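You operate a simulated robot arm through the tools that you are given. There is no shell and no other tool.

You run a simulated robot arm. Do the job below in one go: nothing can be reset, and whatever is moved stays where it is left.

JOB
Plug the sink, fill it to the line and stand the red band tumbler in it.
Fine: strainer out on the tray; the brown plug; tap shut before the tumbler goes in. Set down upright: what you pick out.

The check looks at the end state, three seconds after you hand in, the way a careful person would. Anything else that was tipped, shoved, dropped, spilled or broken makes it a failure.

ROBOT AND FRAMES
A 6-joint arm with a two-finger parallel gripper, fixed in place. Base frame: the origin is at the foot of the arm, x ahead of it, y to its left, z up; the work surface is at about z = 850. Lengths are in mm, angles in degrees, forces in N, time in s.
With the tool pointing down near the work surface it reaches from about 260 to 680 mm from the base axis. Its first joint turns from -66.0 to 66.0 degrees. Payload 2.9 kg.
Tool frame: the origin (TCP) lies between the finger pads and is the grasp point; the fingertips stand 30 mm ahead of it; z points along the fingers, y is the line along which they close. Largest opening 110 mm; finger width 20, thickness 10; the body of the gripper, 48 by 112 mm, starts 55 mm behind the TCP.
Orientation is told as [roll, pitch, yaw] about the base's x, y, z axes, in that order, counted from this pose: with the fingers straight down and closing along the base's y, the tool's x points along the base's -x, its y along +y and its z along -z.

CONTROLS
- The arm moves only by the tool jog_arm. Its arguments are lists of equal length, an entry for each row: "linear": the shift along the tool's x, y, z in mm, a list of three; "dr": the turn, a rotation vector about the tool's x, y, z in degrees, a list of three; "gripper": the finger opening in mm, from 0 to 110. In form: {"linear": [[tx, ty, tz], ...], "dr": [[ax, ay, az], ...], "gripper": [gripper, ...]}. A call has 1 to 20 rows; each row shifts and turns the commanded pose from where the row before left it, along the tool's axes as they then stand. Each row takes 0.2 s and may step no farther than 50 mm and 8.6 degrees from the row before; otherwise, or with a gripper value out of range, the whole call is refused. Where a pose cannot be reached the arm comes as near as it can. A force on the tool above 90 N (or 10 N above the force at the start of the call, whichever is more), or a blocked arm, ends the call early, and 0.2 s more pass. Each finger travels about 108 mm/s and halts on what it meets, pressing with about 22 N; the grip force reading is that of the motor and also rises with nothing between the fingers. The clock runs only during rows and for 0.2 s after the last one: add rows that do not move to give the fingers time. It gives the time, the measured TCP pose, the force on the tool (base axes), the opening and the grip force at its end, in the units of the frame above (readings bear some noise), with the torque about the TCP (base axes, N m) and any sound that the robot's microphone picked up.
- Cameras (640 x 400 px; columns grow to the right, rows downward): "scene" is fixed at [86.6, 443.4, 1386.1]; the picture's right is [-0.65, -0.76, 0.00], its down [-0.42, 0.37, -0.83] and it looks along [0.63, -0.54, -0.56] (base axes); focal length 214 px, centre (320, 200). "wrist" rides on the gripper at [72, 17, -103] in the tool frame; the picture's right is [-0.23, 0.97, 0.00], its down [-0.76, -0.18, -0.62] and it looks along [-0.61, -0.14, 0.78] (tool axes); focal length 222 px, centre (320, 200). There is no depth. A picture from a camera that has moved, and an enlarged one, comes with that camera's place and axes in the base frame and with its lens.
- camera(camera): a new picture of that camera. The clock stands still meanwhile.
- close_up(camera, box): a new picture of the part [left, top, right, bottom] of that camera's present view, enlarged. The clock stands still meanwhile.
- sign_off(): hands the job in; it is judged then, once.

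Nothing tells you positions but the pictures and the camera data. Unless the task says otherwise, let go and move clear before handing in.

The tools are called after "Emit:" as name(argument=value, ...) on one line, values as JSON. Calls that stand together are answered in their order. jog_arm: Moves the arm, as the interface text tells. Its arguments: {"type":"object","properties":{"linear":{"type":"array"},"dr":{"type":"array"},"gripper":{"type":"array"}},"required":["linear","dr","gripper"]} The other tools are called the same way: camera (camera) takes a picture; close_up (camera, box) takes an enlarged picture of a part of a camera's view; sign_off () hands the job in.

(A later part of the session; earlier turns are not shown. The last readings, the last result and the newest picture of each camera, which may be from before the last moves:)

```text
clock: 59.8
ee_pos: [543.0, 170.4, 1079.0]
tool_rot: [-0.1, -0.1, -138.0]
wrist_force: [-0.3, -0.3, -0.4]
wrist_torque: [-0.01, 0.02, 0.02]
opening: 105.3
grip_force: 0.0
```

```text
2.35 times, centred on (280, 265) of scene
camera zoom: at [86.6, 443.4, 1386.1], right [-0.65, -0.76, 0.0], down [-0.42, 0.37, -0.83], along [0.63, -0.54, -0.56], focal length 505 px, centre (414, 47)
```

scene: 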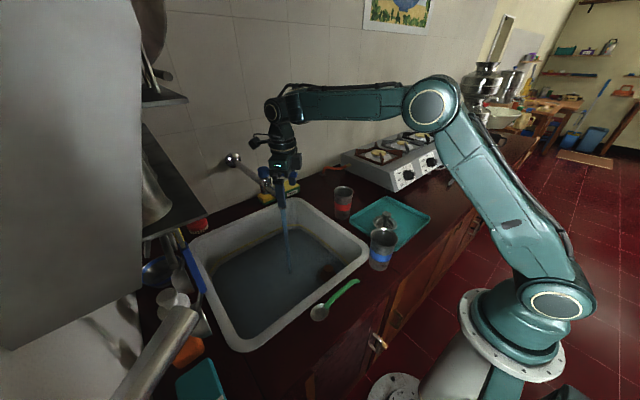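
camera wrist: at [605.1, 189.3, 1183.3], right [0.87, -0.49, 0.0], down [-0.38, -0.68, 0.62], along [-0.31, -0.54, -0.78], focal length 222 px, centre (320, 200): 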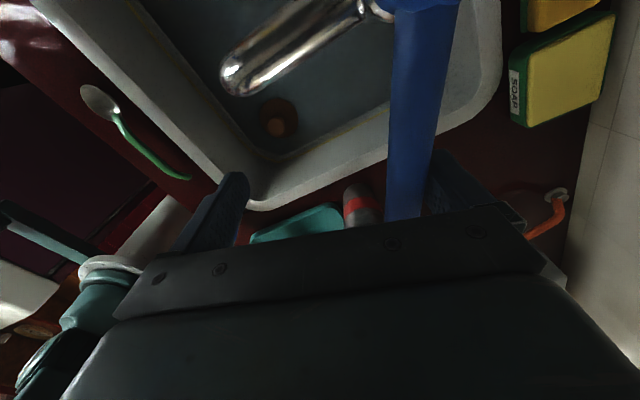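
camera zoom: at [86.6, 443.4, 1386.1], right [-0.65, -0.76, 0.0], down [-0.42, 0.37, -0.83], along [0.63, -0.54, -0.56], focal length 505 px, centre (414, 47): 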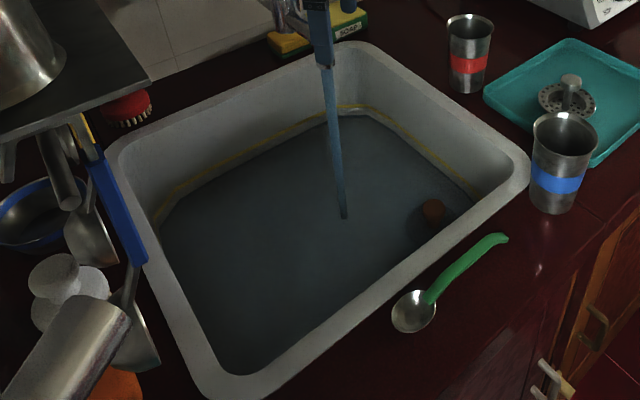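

The level is rising slowly. I'll take a tighter enlargement as a reference mark before waiting on, to be sure the plug isn't leaking.

Emit:
close_up(camera="scene", box=[288, 218, 312, 236])

Emit:
jog_arm(linear=[[0, 0, 0], [0, 0, 0], [0, 0, 0], [0, 0, 0], [0, 0, 0], [0, 0, 0], [0, 0, 0], [0, 0, 0], [0, 0, 0], [0, 0, 0], [0, 0, 0], [0, 0, 0], [0, 0, 0], [0, 0, 0], [0, 0, 0], [0, 0, 0], [0, 0, 0], [0, 0, 0], [0, 0, 0], [0, 0, 0]], dr=[[0, 0, 0], [0, 0, 0], [0, 0, 0], [0, 0, 0], [0, 0, 0], [0, 0, 0], [0, 0, 0], [0, 0, 0], [0, 0, 0], [0, 0, 0], [0, 0, 0], [0, 0, 0], [0, 0, 0], [0, 0, 0], [0, 0, 0], [0, 0, 0], [0, 0, 0], [0, 0, 0], [0, 0, 0], [0, 0, 0]], gripper=[105, 105, 105, 105, 105, 105, 105, 105, 105, 105, 105, 105, 105, 105, 105, 105, 105, 105, 105, 105])

Emit:
close_up(camera="scene", box=[288, 218, 312, 236])

Emit:
close_up(camera="scene", box=[270, 210, 350, 260])

```text
16.00 times, centred on (300, 227) of scene
camera zoom: at [86.6, 443.4, 1386.1], right [-0.65, -0.76, 0.0], down [-0.42, 0.37, -0.83], along [0.63, -0.54, -0.56], focal length 3432 px, centre (640, -232)
```

zoom: 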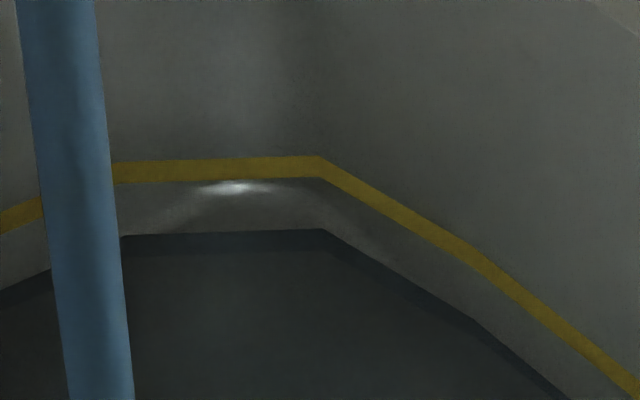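

```text
clock: 64.0
ee_pos: [542.9, 171.3, 1079.2]
tool_rot: [-0.2, -0.1, -138.0]
wrist_force: [-0.7, -0.2, -0.2]
wrist_torque: [0.0, 0.02, 0.01]
opening: 104.9
grip_force: 0.0
```

```text
16.00 times, centred on (300, 227) of scene
camera zoom: at [86.6, 443.4, 1386.1], right [-0.65, -0.76, 0.0], down [-0.42, 0.37, -0.83], along [0.63, -0.54, -0.56], focal length 3432 px, centre (640, -232)
```

zoom: 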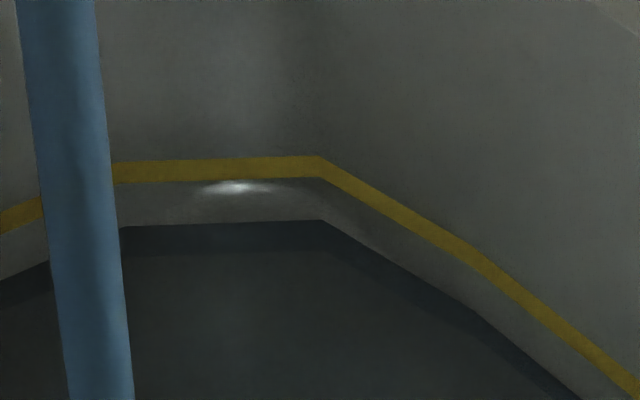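

```text
8.00 times, centred on (310, 235) of scene
camera zoom: at [86.6, 443.4, 1386.1], right [-0.65, -0.76, 0.0], down [-0.42, 0.37, -0.83], along [0.63, -0.54, -0.56], focal length 1716 px, centre (400, -80)
```

zoom: 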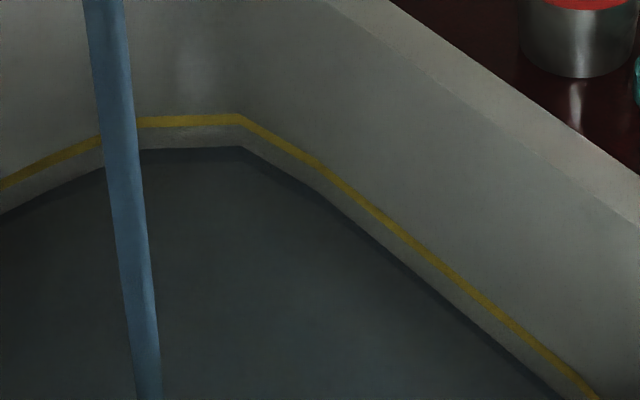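

The surface climbs about 2.1 px/s in this tight view, with about 53 px left to the middle of the line, so roughly 25 s. I'll wait about 12.6 s and check again.

Emit:
jog_arm(linear=[[0, 0, 0], [0, 0, 0], [0, 0, 0], [0, 0, 0], [0, 0, 0], [0, 0, 0], [0, 0, 0], [0, 0, 0], [0, 0, 0], [0, 0, 0], [0, 0, 0], [0, 0, 0], [0, 0, 0], [0, 0, 0], [0, 0, 0], [0, 0, 0], [0, 0, 0], [0, 0, 0], [0, 0, 0], [0, 0, 0]], dr=[[0, 0, 0], [0, 0, 0], [0, 0, 0], [0, 0, 0], [0, 0, 0], [0, 0, 0], [0, 0, 0], [0, 0, 0], [0, 0, 0], [0, 0, 0], [0, 0, 0], [0, 0, 0], [0, 0, 0], [0, 0, 0], [0, 0, 0], [0, 0, 0], [0, 0, 0], [0, 0, 0], [0, 0, 0], [0, 0, 0]], gripper=[105, 105, 105, 105, 105, 105, 105, 105, 105, 105, 105, 105, 105, 105, 105, 105, 105, 105, 105, 105])

Emit:
close_up(camera="scene", box=[288, 218, 312, 236])

Emit:
jog_arm(linear=[[0, 0, 0], [0, 0, 0], [0, 0, 0], [0, 0, 0], [0, 0, 0], [0, 0, 0], [0, 0, 0], [0, 0, 0], [0, 0, 0], [0, 0, 0], [0, 0, 0], [0, 0, 0], [0, 0, 0], [0, 0, 0], [0, 0, 0], [0, 0, 0], [0, 0, 0], [0, 0, 0], [0, 0, 0], [0, 0, 0]], dr=[[0, 0, 0], [0, 0, 0], [0, 0, 0], [0, 0, 0], [0, 0, 0], [0, 0, 0], [0, 0, 0], [0, 0, 0], [0, 0, 0], [0, 0, 0], [0, 0, 0], [0, 0, 0], [0, 0, 0], [0, 0, 0], [0, 0, 0], [0, 0, 0], [0, 0, 0], [0, 0, 0], [0, 0, 0], [0, 0, 0]], gripper=[105, 105, 105, 105, 105, 105, 105, 105, 105, 105, 105, 105, 105, 105, 105, 105, 105, 105, 105, 105])

Emit:
close_up(camera="scene", box=[288, 218, 312, 236])

```text
clock: 68.2
ee_pos: [542.6, 172.4, 1079.1]
tool_rot: [-0.1, -0.1, -138.1]
wrist_force: [0.3, 0.3, 0.3]
wrist_torque: [0.0, 0.0, -0.02]
opening: 105.1
grip_force: 0.0
```

```text
16.00 times, centred on (300, 227) of scene
camera zoom: at [86.6, 443.4, 1386.1], right [-0.65, -0.76, 0.0], down [-0.42, 0.37, -0.83], along [0.63, -0.54, -0.56], focal length 3432 px, centre (640, -232)
```

zoom: 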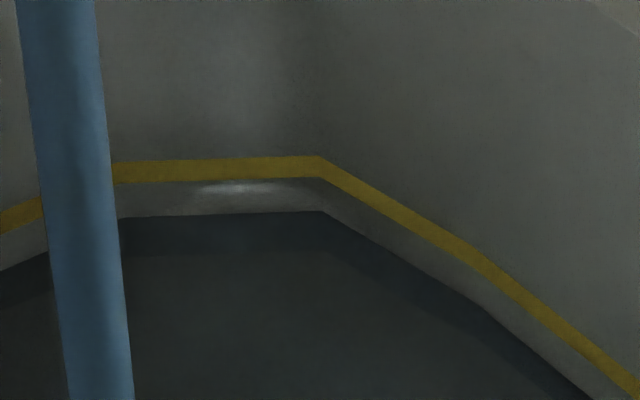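

```text
clock: 72.4
ee_pos: [542.3, 172.5, 1078.8]
tool_rot: [-0.1, -0.1, -138.0]
wrist_force: [-0.3, -0.8, -0.3]
wrist_torque: [0.01, 0.02, 0.0]
opening: 105.2
grip_force: 0.1
```

```text
16.00 times, centred on (300, 227) of scene
camera zoom: at [86.6, 443.4, 1386.1], right [-0.65, -0.76, 0.0], down [-0.42, 0.37, -0.83], along [0.63, -0.54, -0.56], focal length 3432 px, centre (640, -232)
```

zoom: 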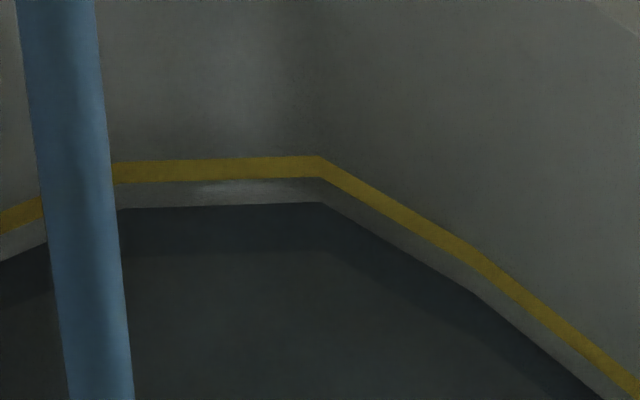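

The level rises steadily at 2.1 px/s with about 35 px (16 s) to go. To shut the tap I must push from the lever's other side, so I'll slide off its end, close the fingers, and set them on the inner side of the lever now, ready to push back in time.

Emit:
jog_arm(linear=[[-40, 0, 0], [0, 17.3, -15], [0, 0, 0], [0, 0, 0], [0, 0, 0]], dr=[[0, 0, 0], [0, 0, 0], [0, 0, 0], [0, 0, 0], [0, 0, 0]], gripper=[105, 0, 0, 0, 0])

Emit:
close_up(camera="scene", box=[210, 110, 330, 220])

Emit:
camera(camera="wrist")

Emit:
close_up(camera="scene", box=[288, 218, 312, 236])

```text
clock: 73.6
ee_pos: [526.3, 132.8, 1093.4]
tool_rot: [-0.2, 0.0, -138.0]
wrist_force: [-1.2, -0.3, 0.7]
wrist_torque: [-0.01, -0.02, 0.0]
opening: 0.0
grip_force: 22.0
```

```text
3.64 times, centred on (270, 165) of scene
camera zoom: at [86.6, 443.3, 1386.1], right [-0.65, -0.76, 0.0], down [-0.42, 0.37, -0.83], along [0.63, -0.54, -0.56], focal length 780 px, centre (502, 327)
```

zoom: 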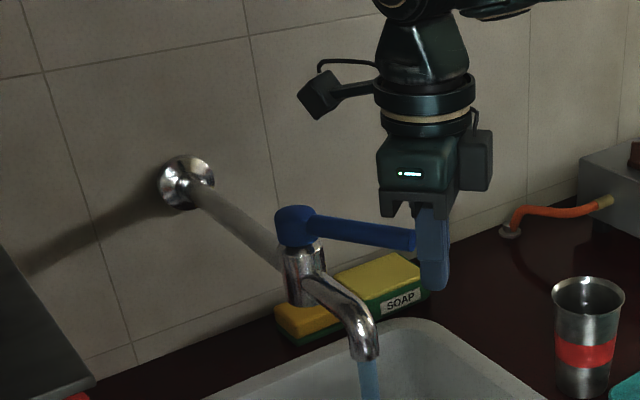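

```text
taken
camera wrist: at [591.0, 170.1, 1197.1], right [0.48, -0.88, 0.0], down [-0.68, -0.38, 0.63], along [-0.55, -0.3, -0.78], focal length 222 px, centre (320, 200)
```

wrist: 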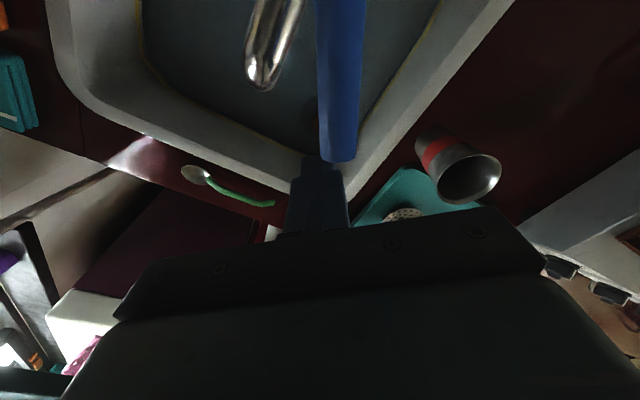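

```text
16.00 times, centred on (300, 227) of scene
camera zoom: at [86.6, 443.3, 1386.1], right [-0.65, -0.76, 0.0], down [-0.42, 0.37, -0.83], along [0.63, -0.54, -0.56], focal length 3432 px, centre (640, -232)
```

zoom: 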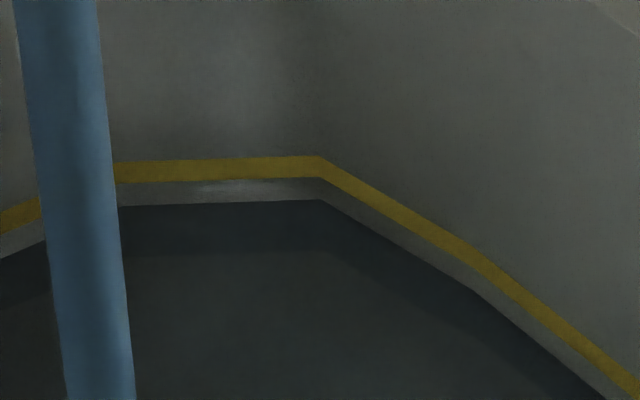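

The lever now stands about 59 degrees open and the stream is unchanged. I'll shift the closed fingers 10 mm further to the inner side and slide in beside the lever.

Emit:
jog_arm(linear=[[0, -10, -6], [18, 0, 0], [18, 0, 0], [0, 0, 0]], dr=[[0, 0, 0], [0, 0, 0], [0, 0, 0], [0, 0, 0]], gripper=[0, 0, 0, 0])

Emit:
camera(camera="wrist")

Emit:
close_up(camera="scene", box=[210, 110, 330, 220])

Emit:
close_up(camera="scene", box=[288, 218, 312, 236])

```text
clock: 74.6
ee_pos: [545.2, 164.4, 1100.3]
tool_rot: [-0.1, -0.1, -138.0]
wrist_force: [0.0, 0.6, 0.5]
wrist_torque: [-0.06, 0.01, 0.0]
opening: 0.0
grip_force: 22.2
```

```text
taken
camera wrist: at [609.9, 201.3, 1204.1], right [0.48, -0.88, 0.0], down [-0.68, -0.38, 0.62], along [-0.55, -0.3, -0.78], focal length 222 px, centre (320, 200)
```

wrist: 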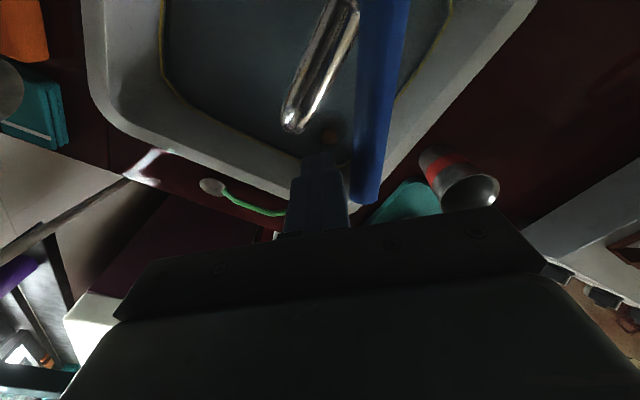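

```text
3.64 times, centred on (270, 165) of scene
camera zoom: at [86.6, 443.4, 1386.1], right [-0.65, -0.76, 0.0], down [-0.42, 0.37, -0.83], along [0.63, -0.54, -0.56], focal length 780 px, centre (502, 327)
```

zoom: 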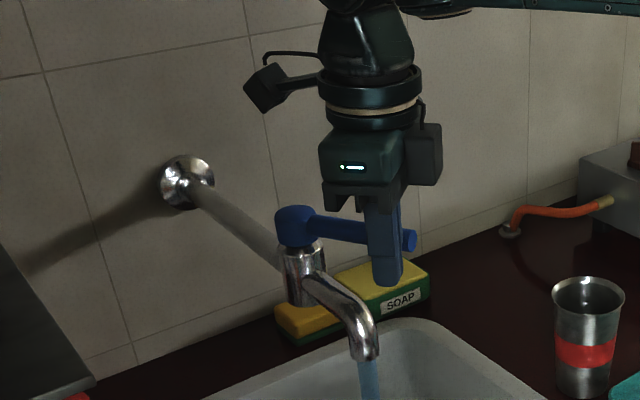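

```text
16.00 times, centred on (300, 227) of scene
camera zoom: at [86.6, 443.4, 1386.1], right [-0.65, -0.76, 0.0], down [-0.42, 0.37, -0.83], along [0.63, -0.54, -0.56], focal length 3432 px, centre (640, -232)
```

zoom: 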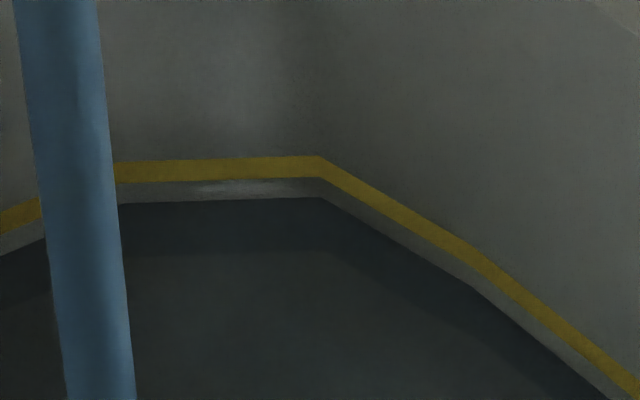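

The closed fingers are beside the lever on its inner side, untouched. The water is about 30 px below the line's middle, so I'll wait about 8 s and check.

Emit:
jog_arm(linear=[[0, 0, 0], [0, 0, 0], [0, 0, 0], [0, 0, 0], [0, 0, 0], [0, 0, 0], [0, 0, 0], [0, 0, 0], [0, 0, 0], [0, 0, 0], [0, 0, 0], [0, 0, 0], [0, 0, 0], [0, 0, 0], [0, 0, 0], [0, 0, 0], [0, 0, 0], [0, 0, 0], [0, 0, 0], [0, 0, 0]], dr=[[0, 0, 0], [0, 0, 0], [0, 0, 0], [0, 0, 0], [0, 0, 0], [0, 0, 0], [0, 0, 0], [0, 0, 0], [0, 0, 0], [0, 0, 0], [0, 0, 0], [0, 0, 0], [0, 0, 0], [0, 0, 0], [0, 0, 0], [0, 0, 0], [0, 0, 0], [0, 0, 0], [0, 0, 0], [0, 0, 0]], gripper=[0, 0, 0, 0, 0, 0, 0, 0, 0, 0, 0, 0, 0, 0, 0, 0, 0, 0, 0, 0])

Emit:
close_up(camera="scene", box=[288, 218, 312, 236])

```text
clock: 78.8
ee_pos: [543.6, 164.2, 1101.4]
tool_rot: [-0.1, -0.1, -138.1]
wrist_force: [-0.6, -0.4, -0.3]
wrist_torque: [-0.01, 0.02, 0.01]
opening: 0.1
grip_force: 22.4
```

```text
16.00 times, centred on (300, 227) of scene
camera zoom: at [86.6, 443.4, 1386.1], right [-0.65, -0.76, 0.0], down [-0.42, 0.37, -0.83], along [0.63, -0.54, -0.56], focal length 3432 px, centre (640, -232)
```

zoom: 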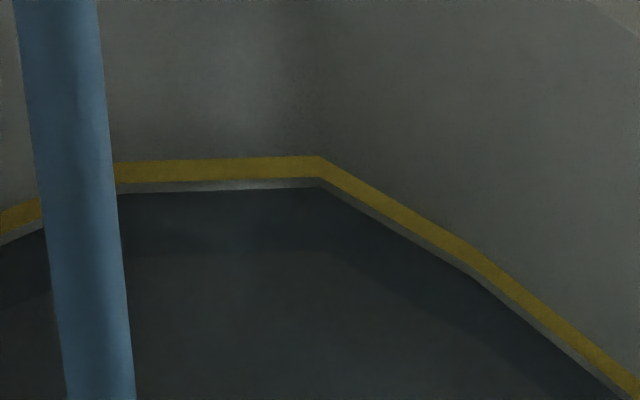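

About 21 px to the line's middle now. I'll wait another 4 s and look again.

Emit:
jog_arm(linear=[[0, 0, 0], [0, 0, 0], [0, 0, 0], [0, 0, 0], [0, 0, 0], [0, 0, 0], [0, 0, 0], [0, 0, 0], [0, 0, 0], [0, 0, 0], [0, 0, 0], [0, 0, 0], [0, 0, 0], [0, 0, 0], [0, 0, 0], [0, 0, 0], [0, 0, 0], [0, 0, 0], [0, 0, 0], [0, 0, 0]], dr=[[0, 0, 0], [0, 0, 0], [0, 0, 0], [0, 0, 0], [0, 0, 0], [0, 0, 0], [0, 0, 0], [0, 0, 0], [0, 0, 0], [0, 0, 0], [0, 0, 0], [0, 0, 0], [0, 0, 0], [0, 0, 0], [0, 0, 0], [0, 0, 0], [0, 0, 0], [0, 0, 0], [0, 0, 0], [0, 0, 0]], gripper=[0, 0, 0, 0, 0, 0, 0, 0, 0, 0, 0, 0, 0, 0, 0, 0, 0, 0, 0, 0])

Emit:
close_up(camera="scene", box=[288, 218, 312, 236])

Emit:
close_up(camera="scene", box=[220, 210, 350, 270])

```text
clock: 83.0
ee_pos: [543.8, 163.2, 1100.2]
tool_rot: [0.0, -0.2, -138.2]
wrist_force: [-0.6, 0.6, 0.1]
wrist_torque: [-0.02, 0.0, 0.02]
opening: 0.1
grip_force: 21.9
```

```text
16.00 times, centred on (300, 227) of scene
camera zoom: at [86.6, 443.4, 1386.1], right [-0.65, -0.76, 0.0], down [-0.42, 0.37, -0.83], along [0.63, -0.54, -0.56], focal length 3432 px, centre (640, -232)
```

zoom: 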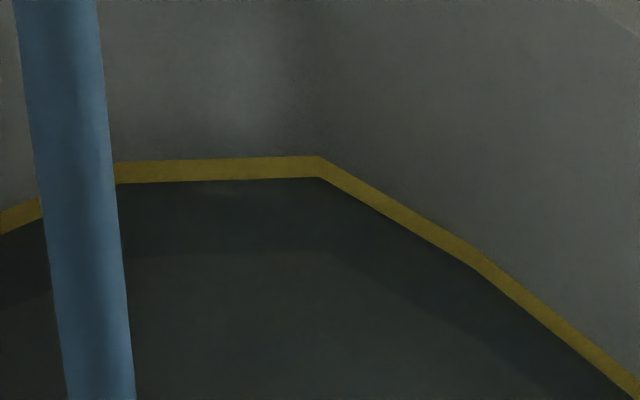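

```text
4.92 times, centred on (285, 240) of scene
camera zoom: at [86.6, 443.4, 1386.1], right [-0.65, -0.76, 0.0], down [-0.42, 0.37, -0.83], along [0.63, -0.54, -0.56], focal length 1056 px, centre (492, 3)
```

zoom: 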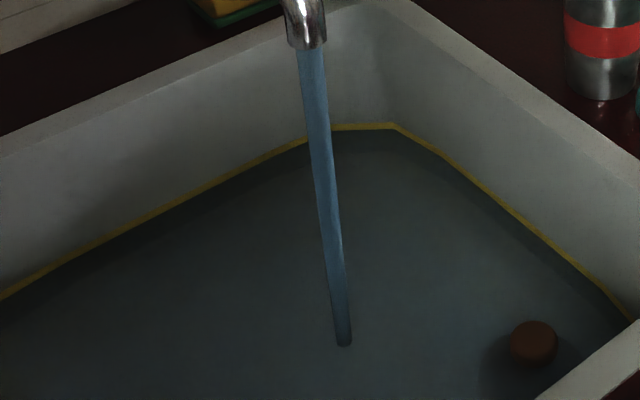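

The water has just reached the lower edge of the yellow line. I'll wait 2.6 s more and then push the lever back along its arc so the level ends near the middle of the line.

Emit:
jog_arm(linear=[[0, 0, 0], [0, 0, 0], [0, 0, 0], [0, 0, 0], [0, 0, 0], [0, 0, 0], [0, 0, 0], [0, 0, 0], [0, 0, 0], [0, 0, 0], [0, 0, 0], [0, 0, 0], [0, 0, 0], [-5.1, 13.08, 0], [-5.1, 13.08, 0], [-5.1, 13.08, 2], [-5.1, 13.08, 2.5], [-5.1, 13.08, 2.5], [-5.1, 13.08, 2.5], [-5.1, 13.08, 2.5]], dr=[[0, 0, 0], [0, 0, 0], [0, 0, 0], [0, 0, 0], [0, 0, 0], [0, 0, 0], [0, 0, 0], [0, 0, 0], [0, 0, 0], [0, 0, 0], [0, 0, 0], [0, 0, 0], [0, 0, 0], [0, 0, -8], [0, 0, -8], [0, 0, -8], [0, 0, -8], [0, 0, -8], [0, 0, -8], [0, 0, -8]], gripper=[0, 0, 0, 0, 0, 0, 0, 0, 0, 0, 0, 0, 0, 0, 0, 0, 0, 0, 0, 0])

Emit:
close_up(camera="scene", box=[288, 218, 312, 236])

Emit:
close_up(camera="scene", box=[210, 110, 330, 220])

Emit:
camera(camera="wrist")

```text
clock: 87.2
ee_pos: [610.8, 96.6, 1089.9]
tool_rot: [-0.3, 0.1, -82.1]
wrist_force: [0.5, -0.4, 0.1]
wrist_torque: [0.01, 0.01, 0.03]
opening: 0.0
grip_force: 21.9
```

```text
16.00 times, centred on (300, 227) of scene
camera zoom: at [86.6, 443.4, 1386.1], right [-0.65, -0.76, 0.0], down [-0.42, 0.37, -0.83], along [0.63, -0.54, -0.56], focal length 3432 px, centre (640, -232)
```

zoom: 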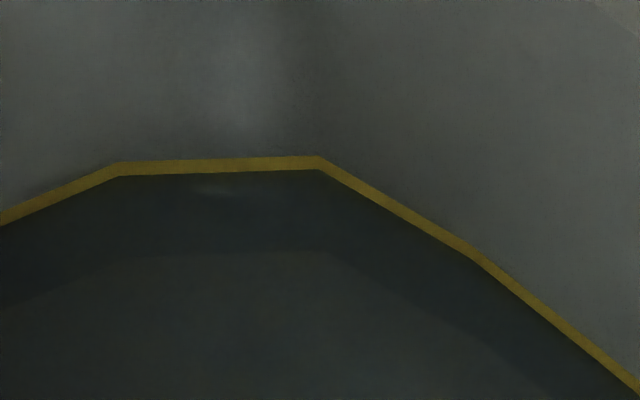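

```text
3.64 times, centred on (270, 165) of scene
camera zoom: at [86.6, 443.4, 1386.1], right [-0.65, -0.76, 0.0], down [-0.42, 0.37, -0.83], along [0.63, -0.54, -0.56], focal length 780 px, centre (502, 327)
```

zoom: 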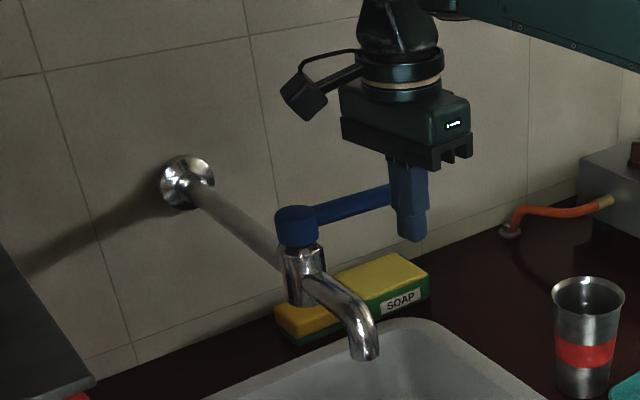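

```text
taken
camera wrist: at [617.1, 171.0, 1192.6], right [1.0, -0.09, 0.0], down [-0.07, -0.78, 0.62], along [-0.06, -0.62, -0.78], focal length 222 px, centre (320, 200)
```

wrist: 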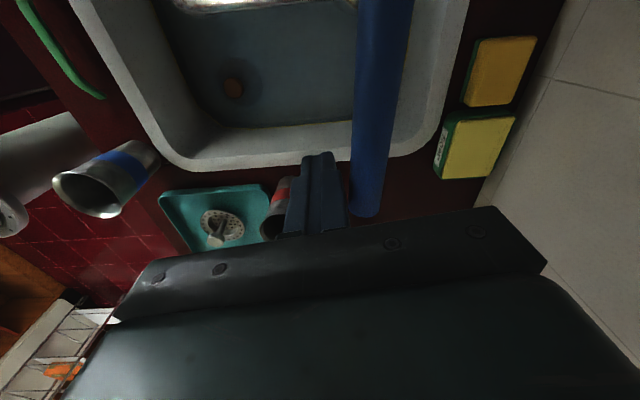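

The stream has stopped and the water stands near the middle of the line. The lever looks about 5 degrees short of its starting position, so I'll ease it on to the stop while watching the force.

Emit:
jog_arm(linear=[[-1.4, 3.18, 1], [-1.4, 3.18, 1], [0, 0, 0]], dr=[[0, 0, -2], [0, 0, -2], [0, 0, 0]], gripper=[0, 0, 0])

Emit:
close_up(camera="scene", box=[210, 110, 330, 220])

Emit:
camera(camera="wrist")

```text
clock: 88.0
ee_pos: [616.4, 93.7, 1087.7]
tool_rot: [-0.2, 0.0, -78.1]
wrist_force: [-10.3, -0.9, 3.2]
wrist_torque: [0.0, -0.14, -0.13]
opening: 0.0
grip_force: 22.5
```

```text
3.64 times, centred on (270, 165) of scene
camera zoom: at [86.3, 443.3, 1386.1], right [-0.65, -0.76, 0.0], down [-0.42, 0.37, -0.83], along [0.63, -0.54, -0.56], focal length 780 px, centre (502, 327)
```

zoom: 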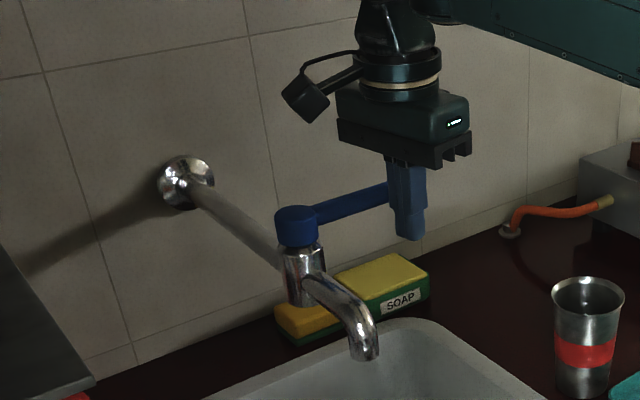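

```text
taken
camera wrist: at [617.9, 169.2, 1190.8], right [1.0, -0.02, 0.0], down [-0.01, -0.78, 0.62], along [-0.02, -0.62, -0.78], focal length 222 px, centre (320, 200)
```

wrist: 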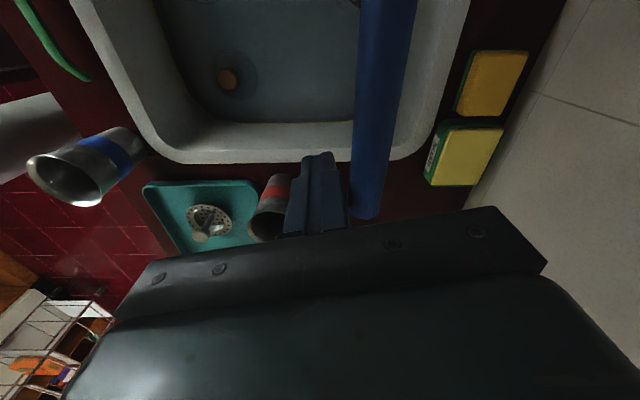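

The lever is back on its stop (10 N contact) and no water runs, so the tap is shut. I'll back off from the lever and move over to the red band tumbler.

Emit:
jog_arm(linear=[[0, -15, 0], [0, -30, 0], [0, 0, -10], [0, 0, -10], [-37.8, -7.9, 0], [-37.8, -7.9, 0], [-37.8, -7.9, 0], [-37.8, -7.9, 0], [0, 0, 0]], dr=[[0, 0, 0], [0, 0, 0], [0, 0, 5.95], [0, 0, 5.95], [0, 0, 0], [0, 0, 0], [0, 0, 0], [0, 0, 0], [0, 0, 0]], gripper=[0, 0, 0, 0, 20, 50, 80, 105, 105])

Emit:
camera(camera="wrist")

Emit:
camera(camera="scene")

Emit:
close_up(camera="scene", box=[288, 218, 312, 236])

Emit:
close_up(camera="scene", box=[210, 140, 310, 220])

```text
clock: 90.0
ee_pos: [544.0, -65.4, 1104.7]
tool_rot: [-0.2, -0.1, -90.0]
wrist_force: [-0.2, -0.5, -0.5]
wrist_torque: [0.01, 0.01, 0.02]
opening: 105.2
grip_force: 0.2
```

```text
taken
camera wrist: at [559.5, 8.7, 1209.0], right [0.97, -0.23, 0.0], down [-0.18, -0.76, 0.62], along [-0.14, -0.61, -0.78], focal length 222 px, centre (320, 200)
```

wrist: 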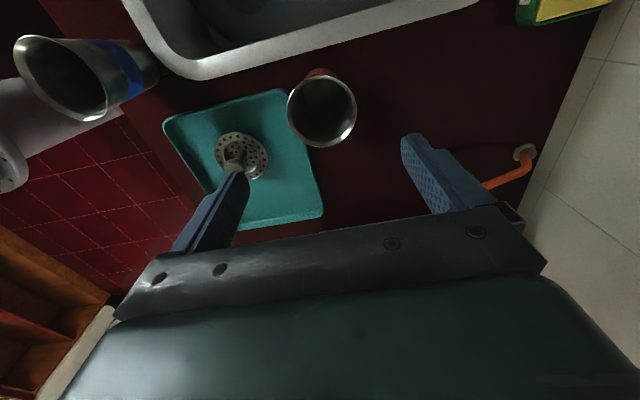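

```text
taken
```

scene: 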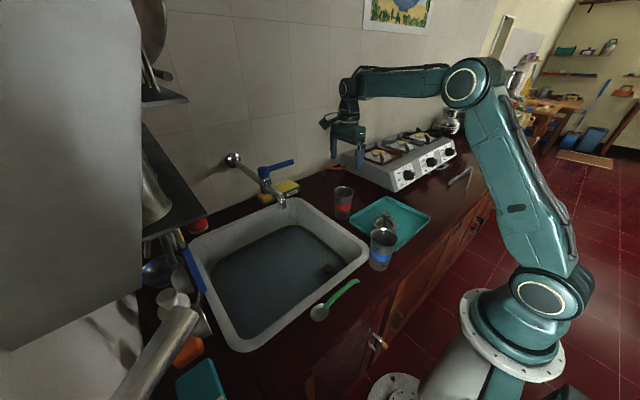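

```text
16.00 times, centred on (300, 227) of scene
camera zoom: at [86.6, 443.3, 1386.1], right [-0.65, -0.76, 0.0], down [-0.42, 0.37, -0.83], along [0.63, -0.54, -0.56], focal length 3432 px, centre (640, -232)
```

zoom: 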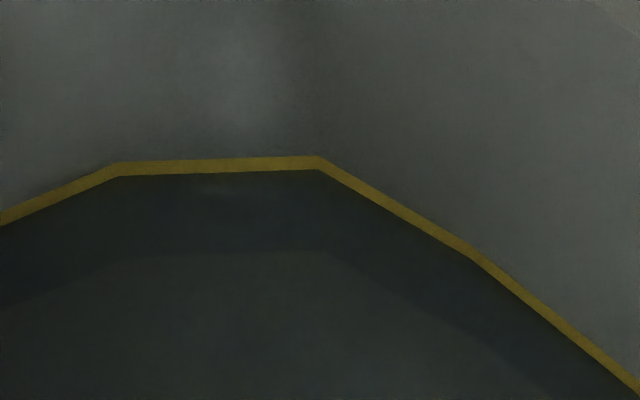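

```text
5.00 times, centred on (260, 180) of scene
camera zoom: at [86.6, 443.3, 1386.1], right [-0.65, -0.76, 0.0], down [-0.42, 0.37, -0.83], along [0.63, -0.54, -0.56], focal length 1072 px, centre (620, 300)
```

zoom: 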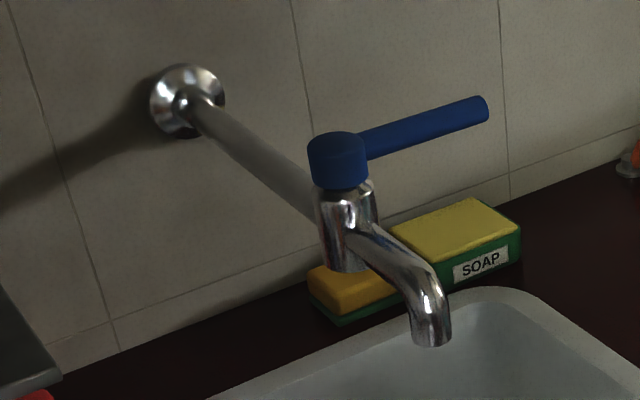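

The lever is exactly as at the start, the stream is off and the level holds on the line. Now I'll enlarge the red tumbler to place the grasp.

Emit:
close_up(camera="wrist", box=[270, 50, 370, 160])

Emit:
close_up(camera="scene", box=[320, 170, 380, 230])

```text
3.64 times, centred on (320, 105) of wrist
camera zoom: at [559.5, 8.7, 1209.0], right [0.97, -0.23, 0.0], down [-0.18, -0.76, 0.62], along [-0.14, -0.61, -0.78], focal length 808 px, centre (320, 546)
```

zoom: 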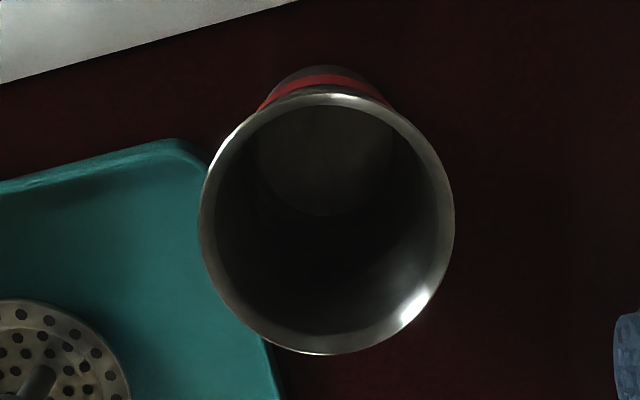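

```text
6.67 times, centred on (350, 200) of scene
camera zoom: at [86.6, 443.3, 1386.1], right [-0.65, -0.76, 0.0], down [-0.42, 0.37, -0.83], along [0.63, -0.54, -0.56], focal length 1430 px, centre (120, 200)
```

zoom: 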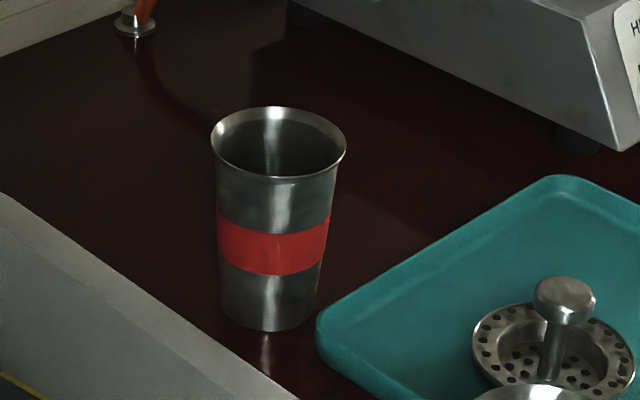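

The red tumbler stands at about (544, -67), rim near z 965 and about 75 mm wide, nearly centred under the gripper. I'll go down with open fingers around the rim to z ≈ 955.

Emit:
jog_arm(linear=[[-1.8, 0, 30], [0, 0, 40], [0, 0, 40], [0, 0, 20], [0, 0, 0]], dr=[[0, 0, 0], [0, 0, 0], [0, 0, 0], [0, 0, 0], [0, 0, 0]], gripper=[108, 108, 108, 108, 108])

Emit:
camera(camera="wrist")

Emit:
close_up(camera="scene", box=[310, 140, 400, 230])

```text
clock: 91.2
ee_pos: [542.2, -69.8, 976.7]
tool_rot: [-0.2, 0.0, -90.0]
wrist_force: [1.0, -1.3, 0.2]
wrist_torque: [0.01, 0.0, 0.0]
opening: 108.1
grip_force: 0.0
```

```text
taken
camera wrist: at [558.8, 4.5, 1080.4], right [0.97, -0.23, 0.0], down [-0.18, -0.76, 0.62], along [-0.14, -0.61, -0.78], focal length 222 px, centre (320, 200)
```

wrist: 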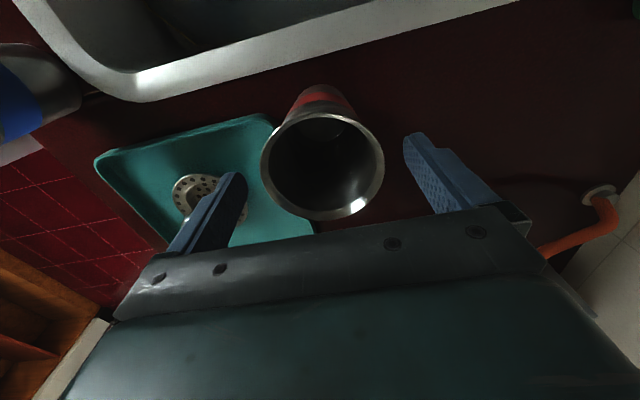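

```text
4.44 times, centred on (355, 185) of scene
camera zoom: at [86.6, 443.4, 1386.1], right [-0.65, -0.76, 0.0], down [-0.42, 0.37, -0.83], along [0.63, -0.54, -0.56], focal length 953 px, centre (164, 267)
```

zoom: 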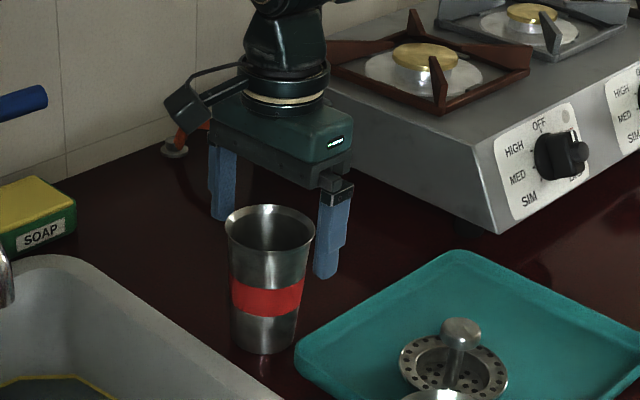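

The rim is about 3 mm further +y and 1 mm +x relative to the gripper. I'll correct that, go down another 22 mm, and close gently.

Emit:
jog_arm(linear=[[3.3, 1.3, 0], [0, 0, 11], [0, 0, 11], [0, 0, 0]], dr=[[0, 0, 0], [0, 0, 0], [0, 0, 0], [0, 0, 0]], gripper=[108, 108, 108, 108])

Emit:
camera(camera="wrist")

Emit:
close_up(camera="scene", box=[310, 140, 400, 230])

```text
clock: 92.2
ee_pos: [543.4, -65.2, 953.4]
tool_rot: [-0.3, 0.0, -90.0]
wrist_force: [0.4, -0.5, 0.7]
wrist_torque: [0.0, -0.02, 0.01]
opening: 108.2
grip_force: 0.0
```

```text
taken
camera wrist: at [560.4, 9.0, 1057.6], right [0.97, -0.23, 0.0], down [-0.18, -0.76, 0.62], along [-0.14, -0.61, -0.78], focal length 222 px, centre (320, 200)
```

wrist: 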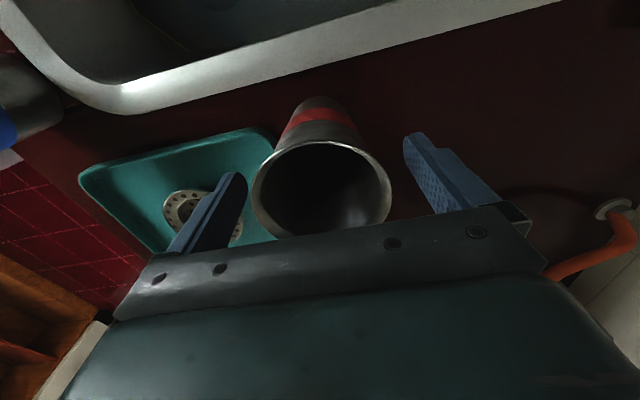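

```text
4.44 times, centred on (355, 185) of scene
camera zoom: at [86.6, 443.4, 1386.1], right [-0.65, -0.76, 0.0], down [-0.42, 0.37, -0.83], along [0.63, -0.54, -0.56], focal length 953 px, centre (164, 267)
```

zoom: 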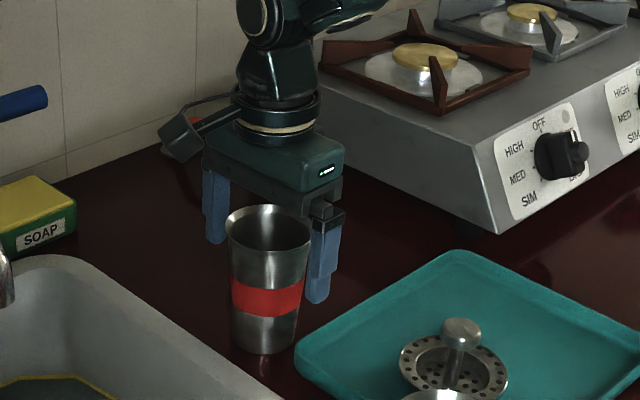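

The fingers are centred around the tumbler. I'll close them slowly on it.

Emit:
jog_arm(linear=[[0, 0, 0], [0, 0, 0], [0, 0, 0], [0, 0, 0], [0, 0, 0], [0, 0, 0], [0, 0, 0], [0, 0, 0]], dr=[[0, 0, 0], [0, 0, 0], [0, 0, 0], [0, 0, 0], [0, 0, 0], [0, 0, 0], [0, 0, 0], [0, 0, 0]], gripper=[98, 90, 84, 78, 74, 70, 60, 60])

Emit:
camera(camera="wrist")

Emit:
close_up(camera="scene", box=[310, 140, 400, 230])

```text
clock: 94.0
ee_pos: [542.9, -64.4, 954.6]
tool_rot: [-0.2, 0.0, -90.0]
wrist_force: [-0.2, -0.3, 1.5]
wrist_torque: [0.01, 0.0, 0.01]
opening: 80.3
grip_force: 22.1
```

```text
taken
camera wrist: at [560.4, 9.0, 1057.8], right [0.97, -0.23, 0.0], down [-0.18, -0.76, 0.62], along [-0.14, -0.61, -0.78], focal length 222 px, centre (320, 200)
```

wrist: 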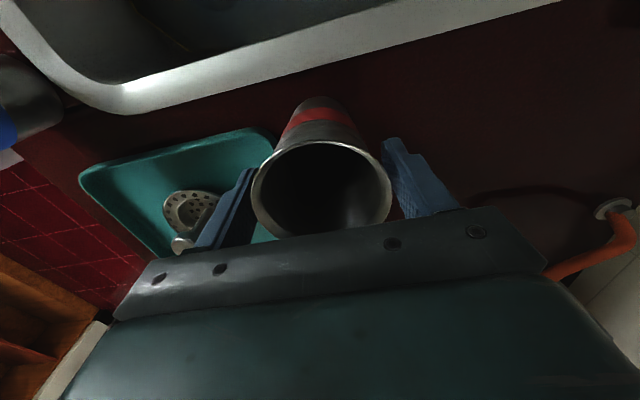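

```text
4.44 times, centred on (355, 185) of scene
camera zoom: at [86.6, 443.4, 1386.1], right [-0.65, -0.76, 0.0], down [-0.42, 0.37, -0.83], along [0.63, -0.54, -0.56], focal length 953 px, centre (164, 267)
```

zoom: 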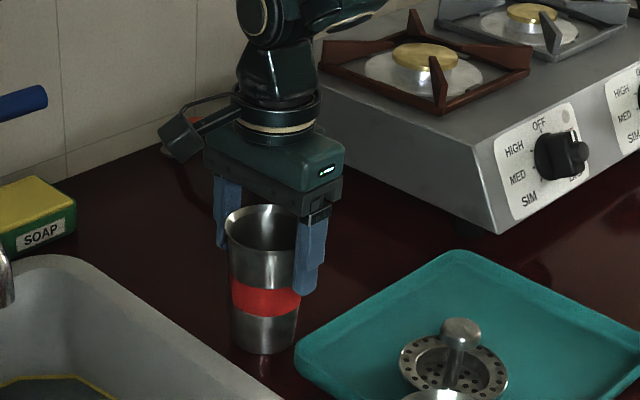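

It holds at 80 mm, so the fingers grip the rim. I'll lift slowly and check that it hangs upright and how heavy it is.

Emit:
jog_arm(linear=[[0, 0, -3], [0, 0, -5], [0, 0, -10], [0, 0, -15], [0, 0, -20], [0, 0, 0], [0, 0, 0]], dr=[[0, 0, 0], [0, 0, 0], [0, 0, 0], [0, 0, 0], [0, 0, 0], [0, 0, 0], [0, 0, 0]], gripper=[60, 60, 60, 60, 60, 60, 60])

Emit:
close_up(camera="scene", box=[310, 140, 400, 230])

Emit:
camera(camera="wrist")

```text
clock: 95.6
ee_pos: [543.6, -64.4, 1006.1]
tool_rot: [-0.3, 0.0, -90.0]
wrist_force: [0.4, -0.7, -0.9]
wrist_torque: [0.01, -0.01, -0.04]
opening: 80.3
grip_force: 22.4
```

```text
4.44 times, centred on (355, 185) of scene
camera zoom: at [86.6, 443.4, 1386.1], right [-0.65, -0.76, 0.0], down [-0.42, 0.37, -0.83], along [0.63, -0.54, -0.56], focal length 953 px, centre (164, 267)
```

zoom: 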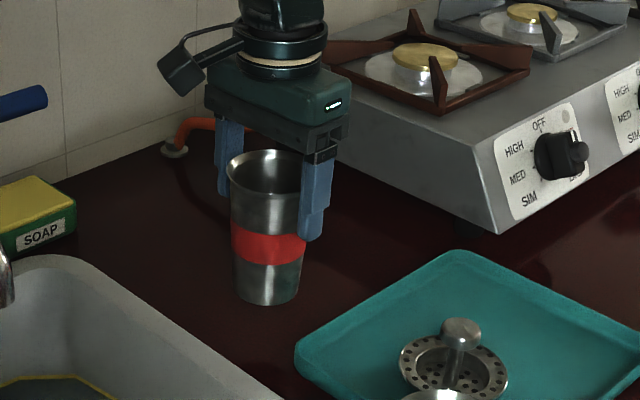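

```text
taken
camera wrist: at [561.0, 8.9, 1110.5], right [0.97, -0.23, 0.0], down [-0.18, -0.76, 0.62], along [-0.14, -0.61, -0.78], focal length 222 px, centre (320, 200)
```

wrist: 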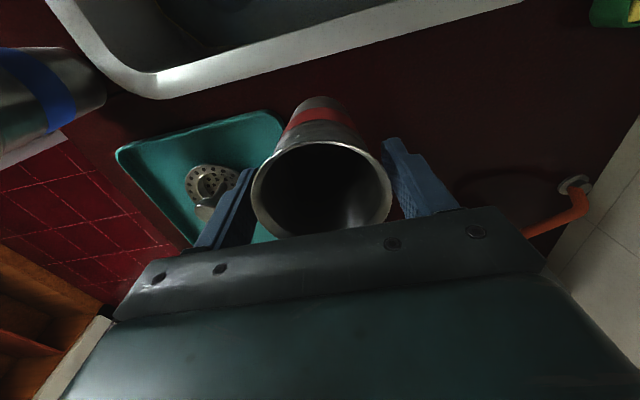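

The tumbler hangs upright from the rim. I'll carry it around the front of the tap at x ≈ 445, over the sink to about (445, 235), clear of the plug.

Emit:
jog_arm(linear=[[11, -25, -8], [11, -25, -8], [11, -25, -8], [11.4, -23.6, 0], [28, 0, 0], [28, 0, 0], [28, 0, 0], [28, 0, 0], [28, 0, 0], [28, 0, 0], [28, 0, 0], [28, 0, 0], [31, 0, 0], [0, 0, 0], [0, 0, 0]], dr=[[0, 0, 0], [0, 0, 0], [0, 0, 0], [0, 0, 0], [0, 0, 0], [0, 0, 0], [0, 0, 0], [0, 0, 0], [0, 0, 0], [0, 0, 0], [0, 0, 0], [0, 0, 0], [0, 0, 0], [0, 0, 0], [0, 0, 0]], gripper=[60, 60, 60, 60, 60, 60, 60, 60, 60, 60, 60, 60, 60, 60, 60])

Emit:
camera(camera="scene")

Emit:
camera(camera="wrist")

```text
clock: 98.8
ee_pos: [443.9, 235.3, 1031.4]
tool_rot: [-0.2, 0.0, -90.0]
wrist_force: [0.2, -0.2, -0.8]
wrist_torque: [0.01, -0.01, -0.02]
opening: 80.2
grip_force: 22.3
```

```text
taken
```

scene: 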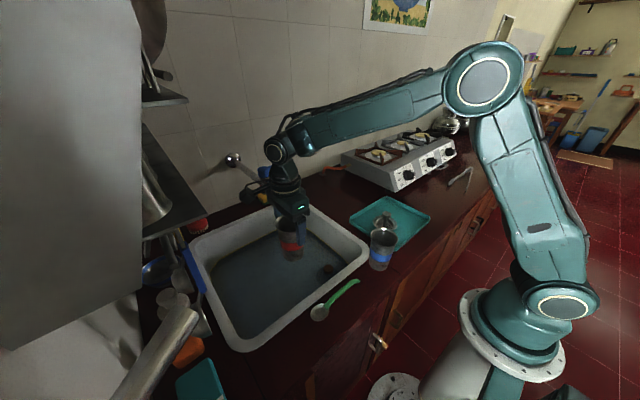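

```text
taken
camera wrist: at [461.0, 307.5, 1135.6], right [0.97, -0.23, 0.0], down [-0.18, -0.76, 0.62], along [-0.14, -0.61, -0.78], focal length 222 px, centre (320, 200)
```

wrist: 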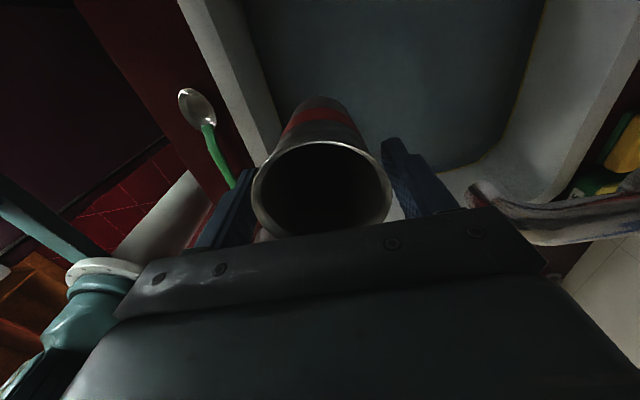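

The tumbler is over open water, well clear of tap and plug. I'll lower it to just above the surface and check.

Emit:
jog_arm(linear=[[0, 0, 35], [0, 0, 35], [0, 0, 35], [0, 0, 35], [0, 0, 30], [0, 0, 8], [0, 0, 0], [0, 0, 0]], dr=[[0, 0, 0], [0, 0, 0], [0, 0, 0], [0, 0, 0], [0, 0, 0], [0, 0, 0], [0, 0, 0], [0, 0, 0]], gripper=[60, 60, 60, 60, 60, 60, 60, 60])

Emit:
close_up(camera="scene", box=[180, 160, 380, 340])

Emit:
camera(camera="wrist")

```text
clock: 100.6
ee_pos: [444.6, 234.2, 853.4]
tool_rot: [-0.1, -0.1, -89.9]
wrist_force: [0.9, -0.1, -1.7]
wrist_torque: [-0.02, -0.02, 0.0]
opening: 80.4
grip_force: 22.3
```

```text
2.22 times, centred on (280, 250) of scene
camera zoom: at [86.6, 443.4, 1386.1], right [-0.65, -0.76, 0.0], down [-0.42, 0.37, -0.83], along [0.63, -0.54, -0.56], focal length 477 px, centre (409, 89)
```

zoom: 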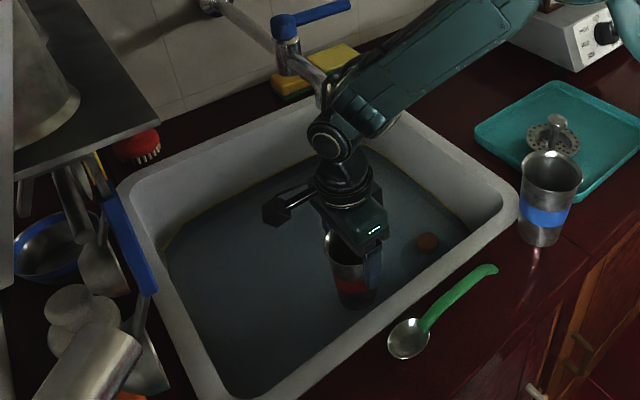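

```text
taken
camera wrist: at [461.4, 308.5, 957.8], right [0.97, -0.23, 0.0], down [-0.18, -0.76, 0.62], along [-0.14, -0.61, -0.78], focal length 222 px, centre (320, 200)
```

wrist: 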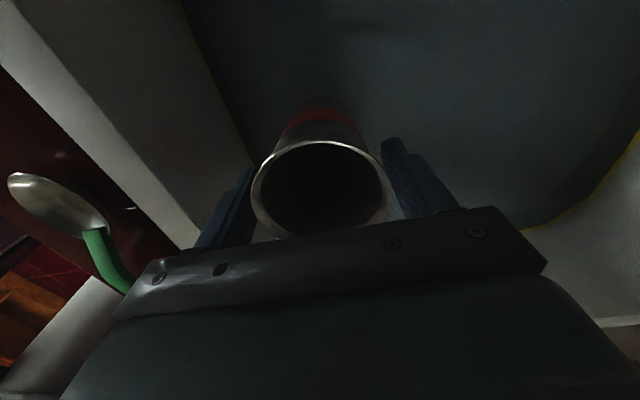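

Just above the surface and still clear all round. I'll lower it slowly into the water, watching the force.

Emit:
jog_arm(linear=[[0, 0, 8], [0, 0, 8], [0, 0, 6], [0, 0, 0]], dr=[[0, 0, 0], [0, 0, 0], [0, 0, 0], [0, 0, 0]], gripper=[60, 60, 60, 60])

Emit:
jog_arm(linear=[[0, 0, 5], [0, 0, 5], [0, 0, 0]], dr=[[0, 0, 0], [0, 0, 0], [0, 0, 0]], gripper=[60, 60, 60])

Emit:
close_up(camera="scene", box=[240, 200, 340, 300])

```text
clock: 101.6
ee_pos: [444.6, 236.1, 832.6]
tool_rot: [-0.3, 0.0, -90.0]
wrist_force: [0.8, 0.0, -1.4]
wrist_torque: [0.02, -0.01, -0.01]
opening: 80.4
grip_force: 22.1
```

```text
clock: 102.4
ee_pos: [444.1, 235.5, 822.5]
tool_rot: [-0.1, 0.0, -90.0]
wrist_force: [-0.5, 0.9, -1.4]
wrist_torque: [0.0, 0.03, -0.04]
opening: 80.4
grip_force: 22.0
```

```text
4.00 times, centred on (290, 250) of scene
camera zoom: at [86.6, 443.4, 1386.1], right [-0.65, -0.76, 0.0], down [-0.42, 0.37, -0.83], along [0.63, -0.54, -0.56], focal length 858 px, centre (440, 0)
```

zoom: 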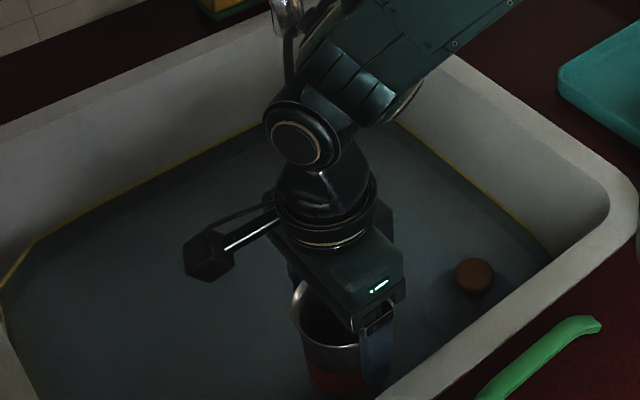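

No contact yet at z 822. I continue in small steps to feel for the floor.

Emit:
jog_arm(linear=[[0, 0, 4], [0, 0, 4], [0, 0, 0]], dr=[[0, 0, 0], [0, 0, 0], [0, 0, 0]], gripper=[60, 60, 60])

Emit:
jog_arm(linear=[[0, 0, 2], [0, 0, 0]], dr=[[0, 0, 0], [0, 0, 0]], gripper=[60, 60])

```text
clock: 103.2
ee_pos: [443.1, 234.2, 814.7]
tool_rot: [-0.2, 0.0, -90.1]
wrist_force: [0.5, -1.3, -1.3]
wrist_torque: [0.02, -0.03, -0.03]
opening: 80.5
grip_force: 21.9
```

```text
clock: 103.8
ee_pos: [443.6, 235.8, 811.9]
tool_rot: [-0.1, 0.1, -90.0]
wrist_force: [0.1, -0.3, -0.9]
wrist_torque: [-0.02, -0.04, -0.02]
opening: 80.3
grip_force: 22.1
```

Still free at z 812. I'll go down 2 mm at a time.

Emit:
jog_arm(linear=[[0, 0, 2], [0, 0, 0]], dr=[[0, 0, 0], [0, 0, 0]], gripper=[60, 60])

Emit:
jog_arm(linear=[[0, 0, 1.5], [0, 0, 0]], dr=[[0, 0, 0], [0, 0, 0]], gripper=[60, 60])

```text
clock: 104.4
ee_pos: [444.8, 235.8, 808.8]
tool_rot: [-0.3, 0.0, -90.1]
wrist_force: [0.1, -0.6, -0.9]
wrist_torque: [-0.02, 0.01, 0.03]
opening: 80.2
grip_force: 22.2
```

```text
clock: 105.0
ee_pos: [445.1, 233.0, 808.1]
tool_rot: [-0.2, 0.0, -89.9]
wrist_force: [0.6, 0.0, -0.2]
wrist_torque: [0.01, 0.01, 0.0]
opening: 80.2
grip_force: 22.1
```

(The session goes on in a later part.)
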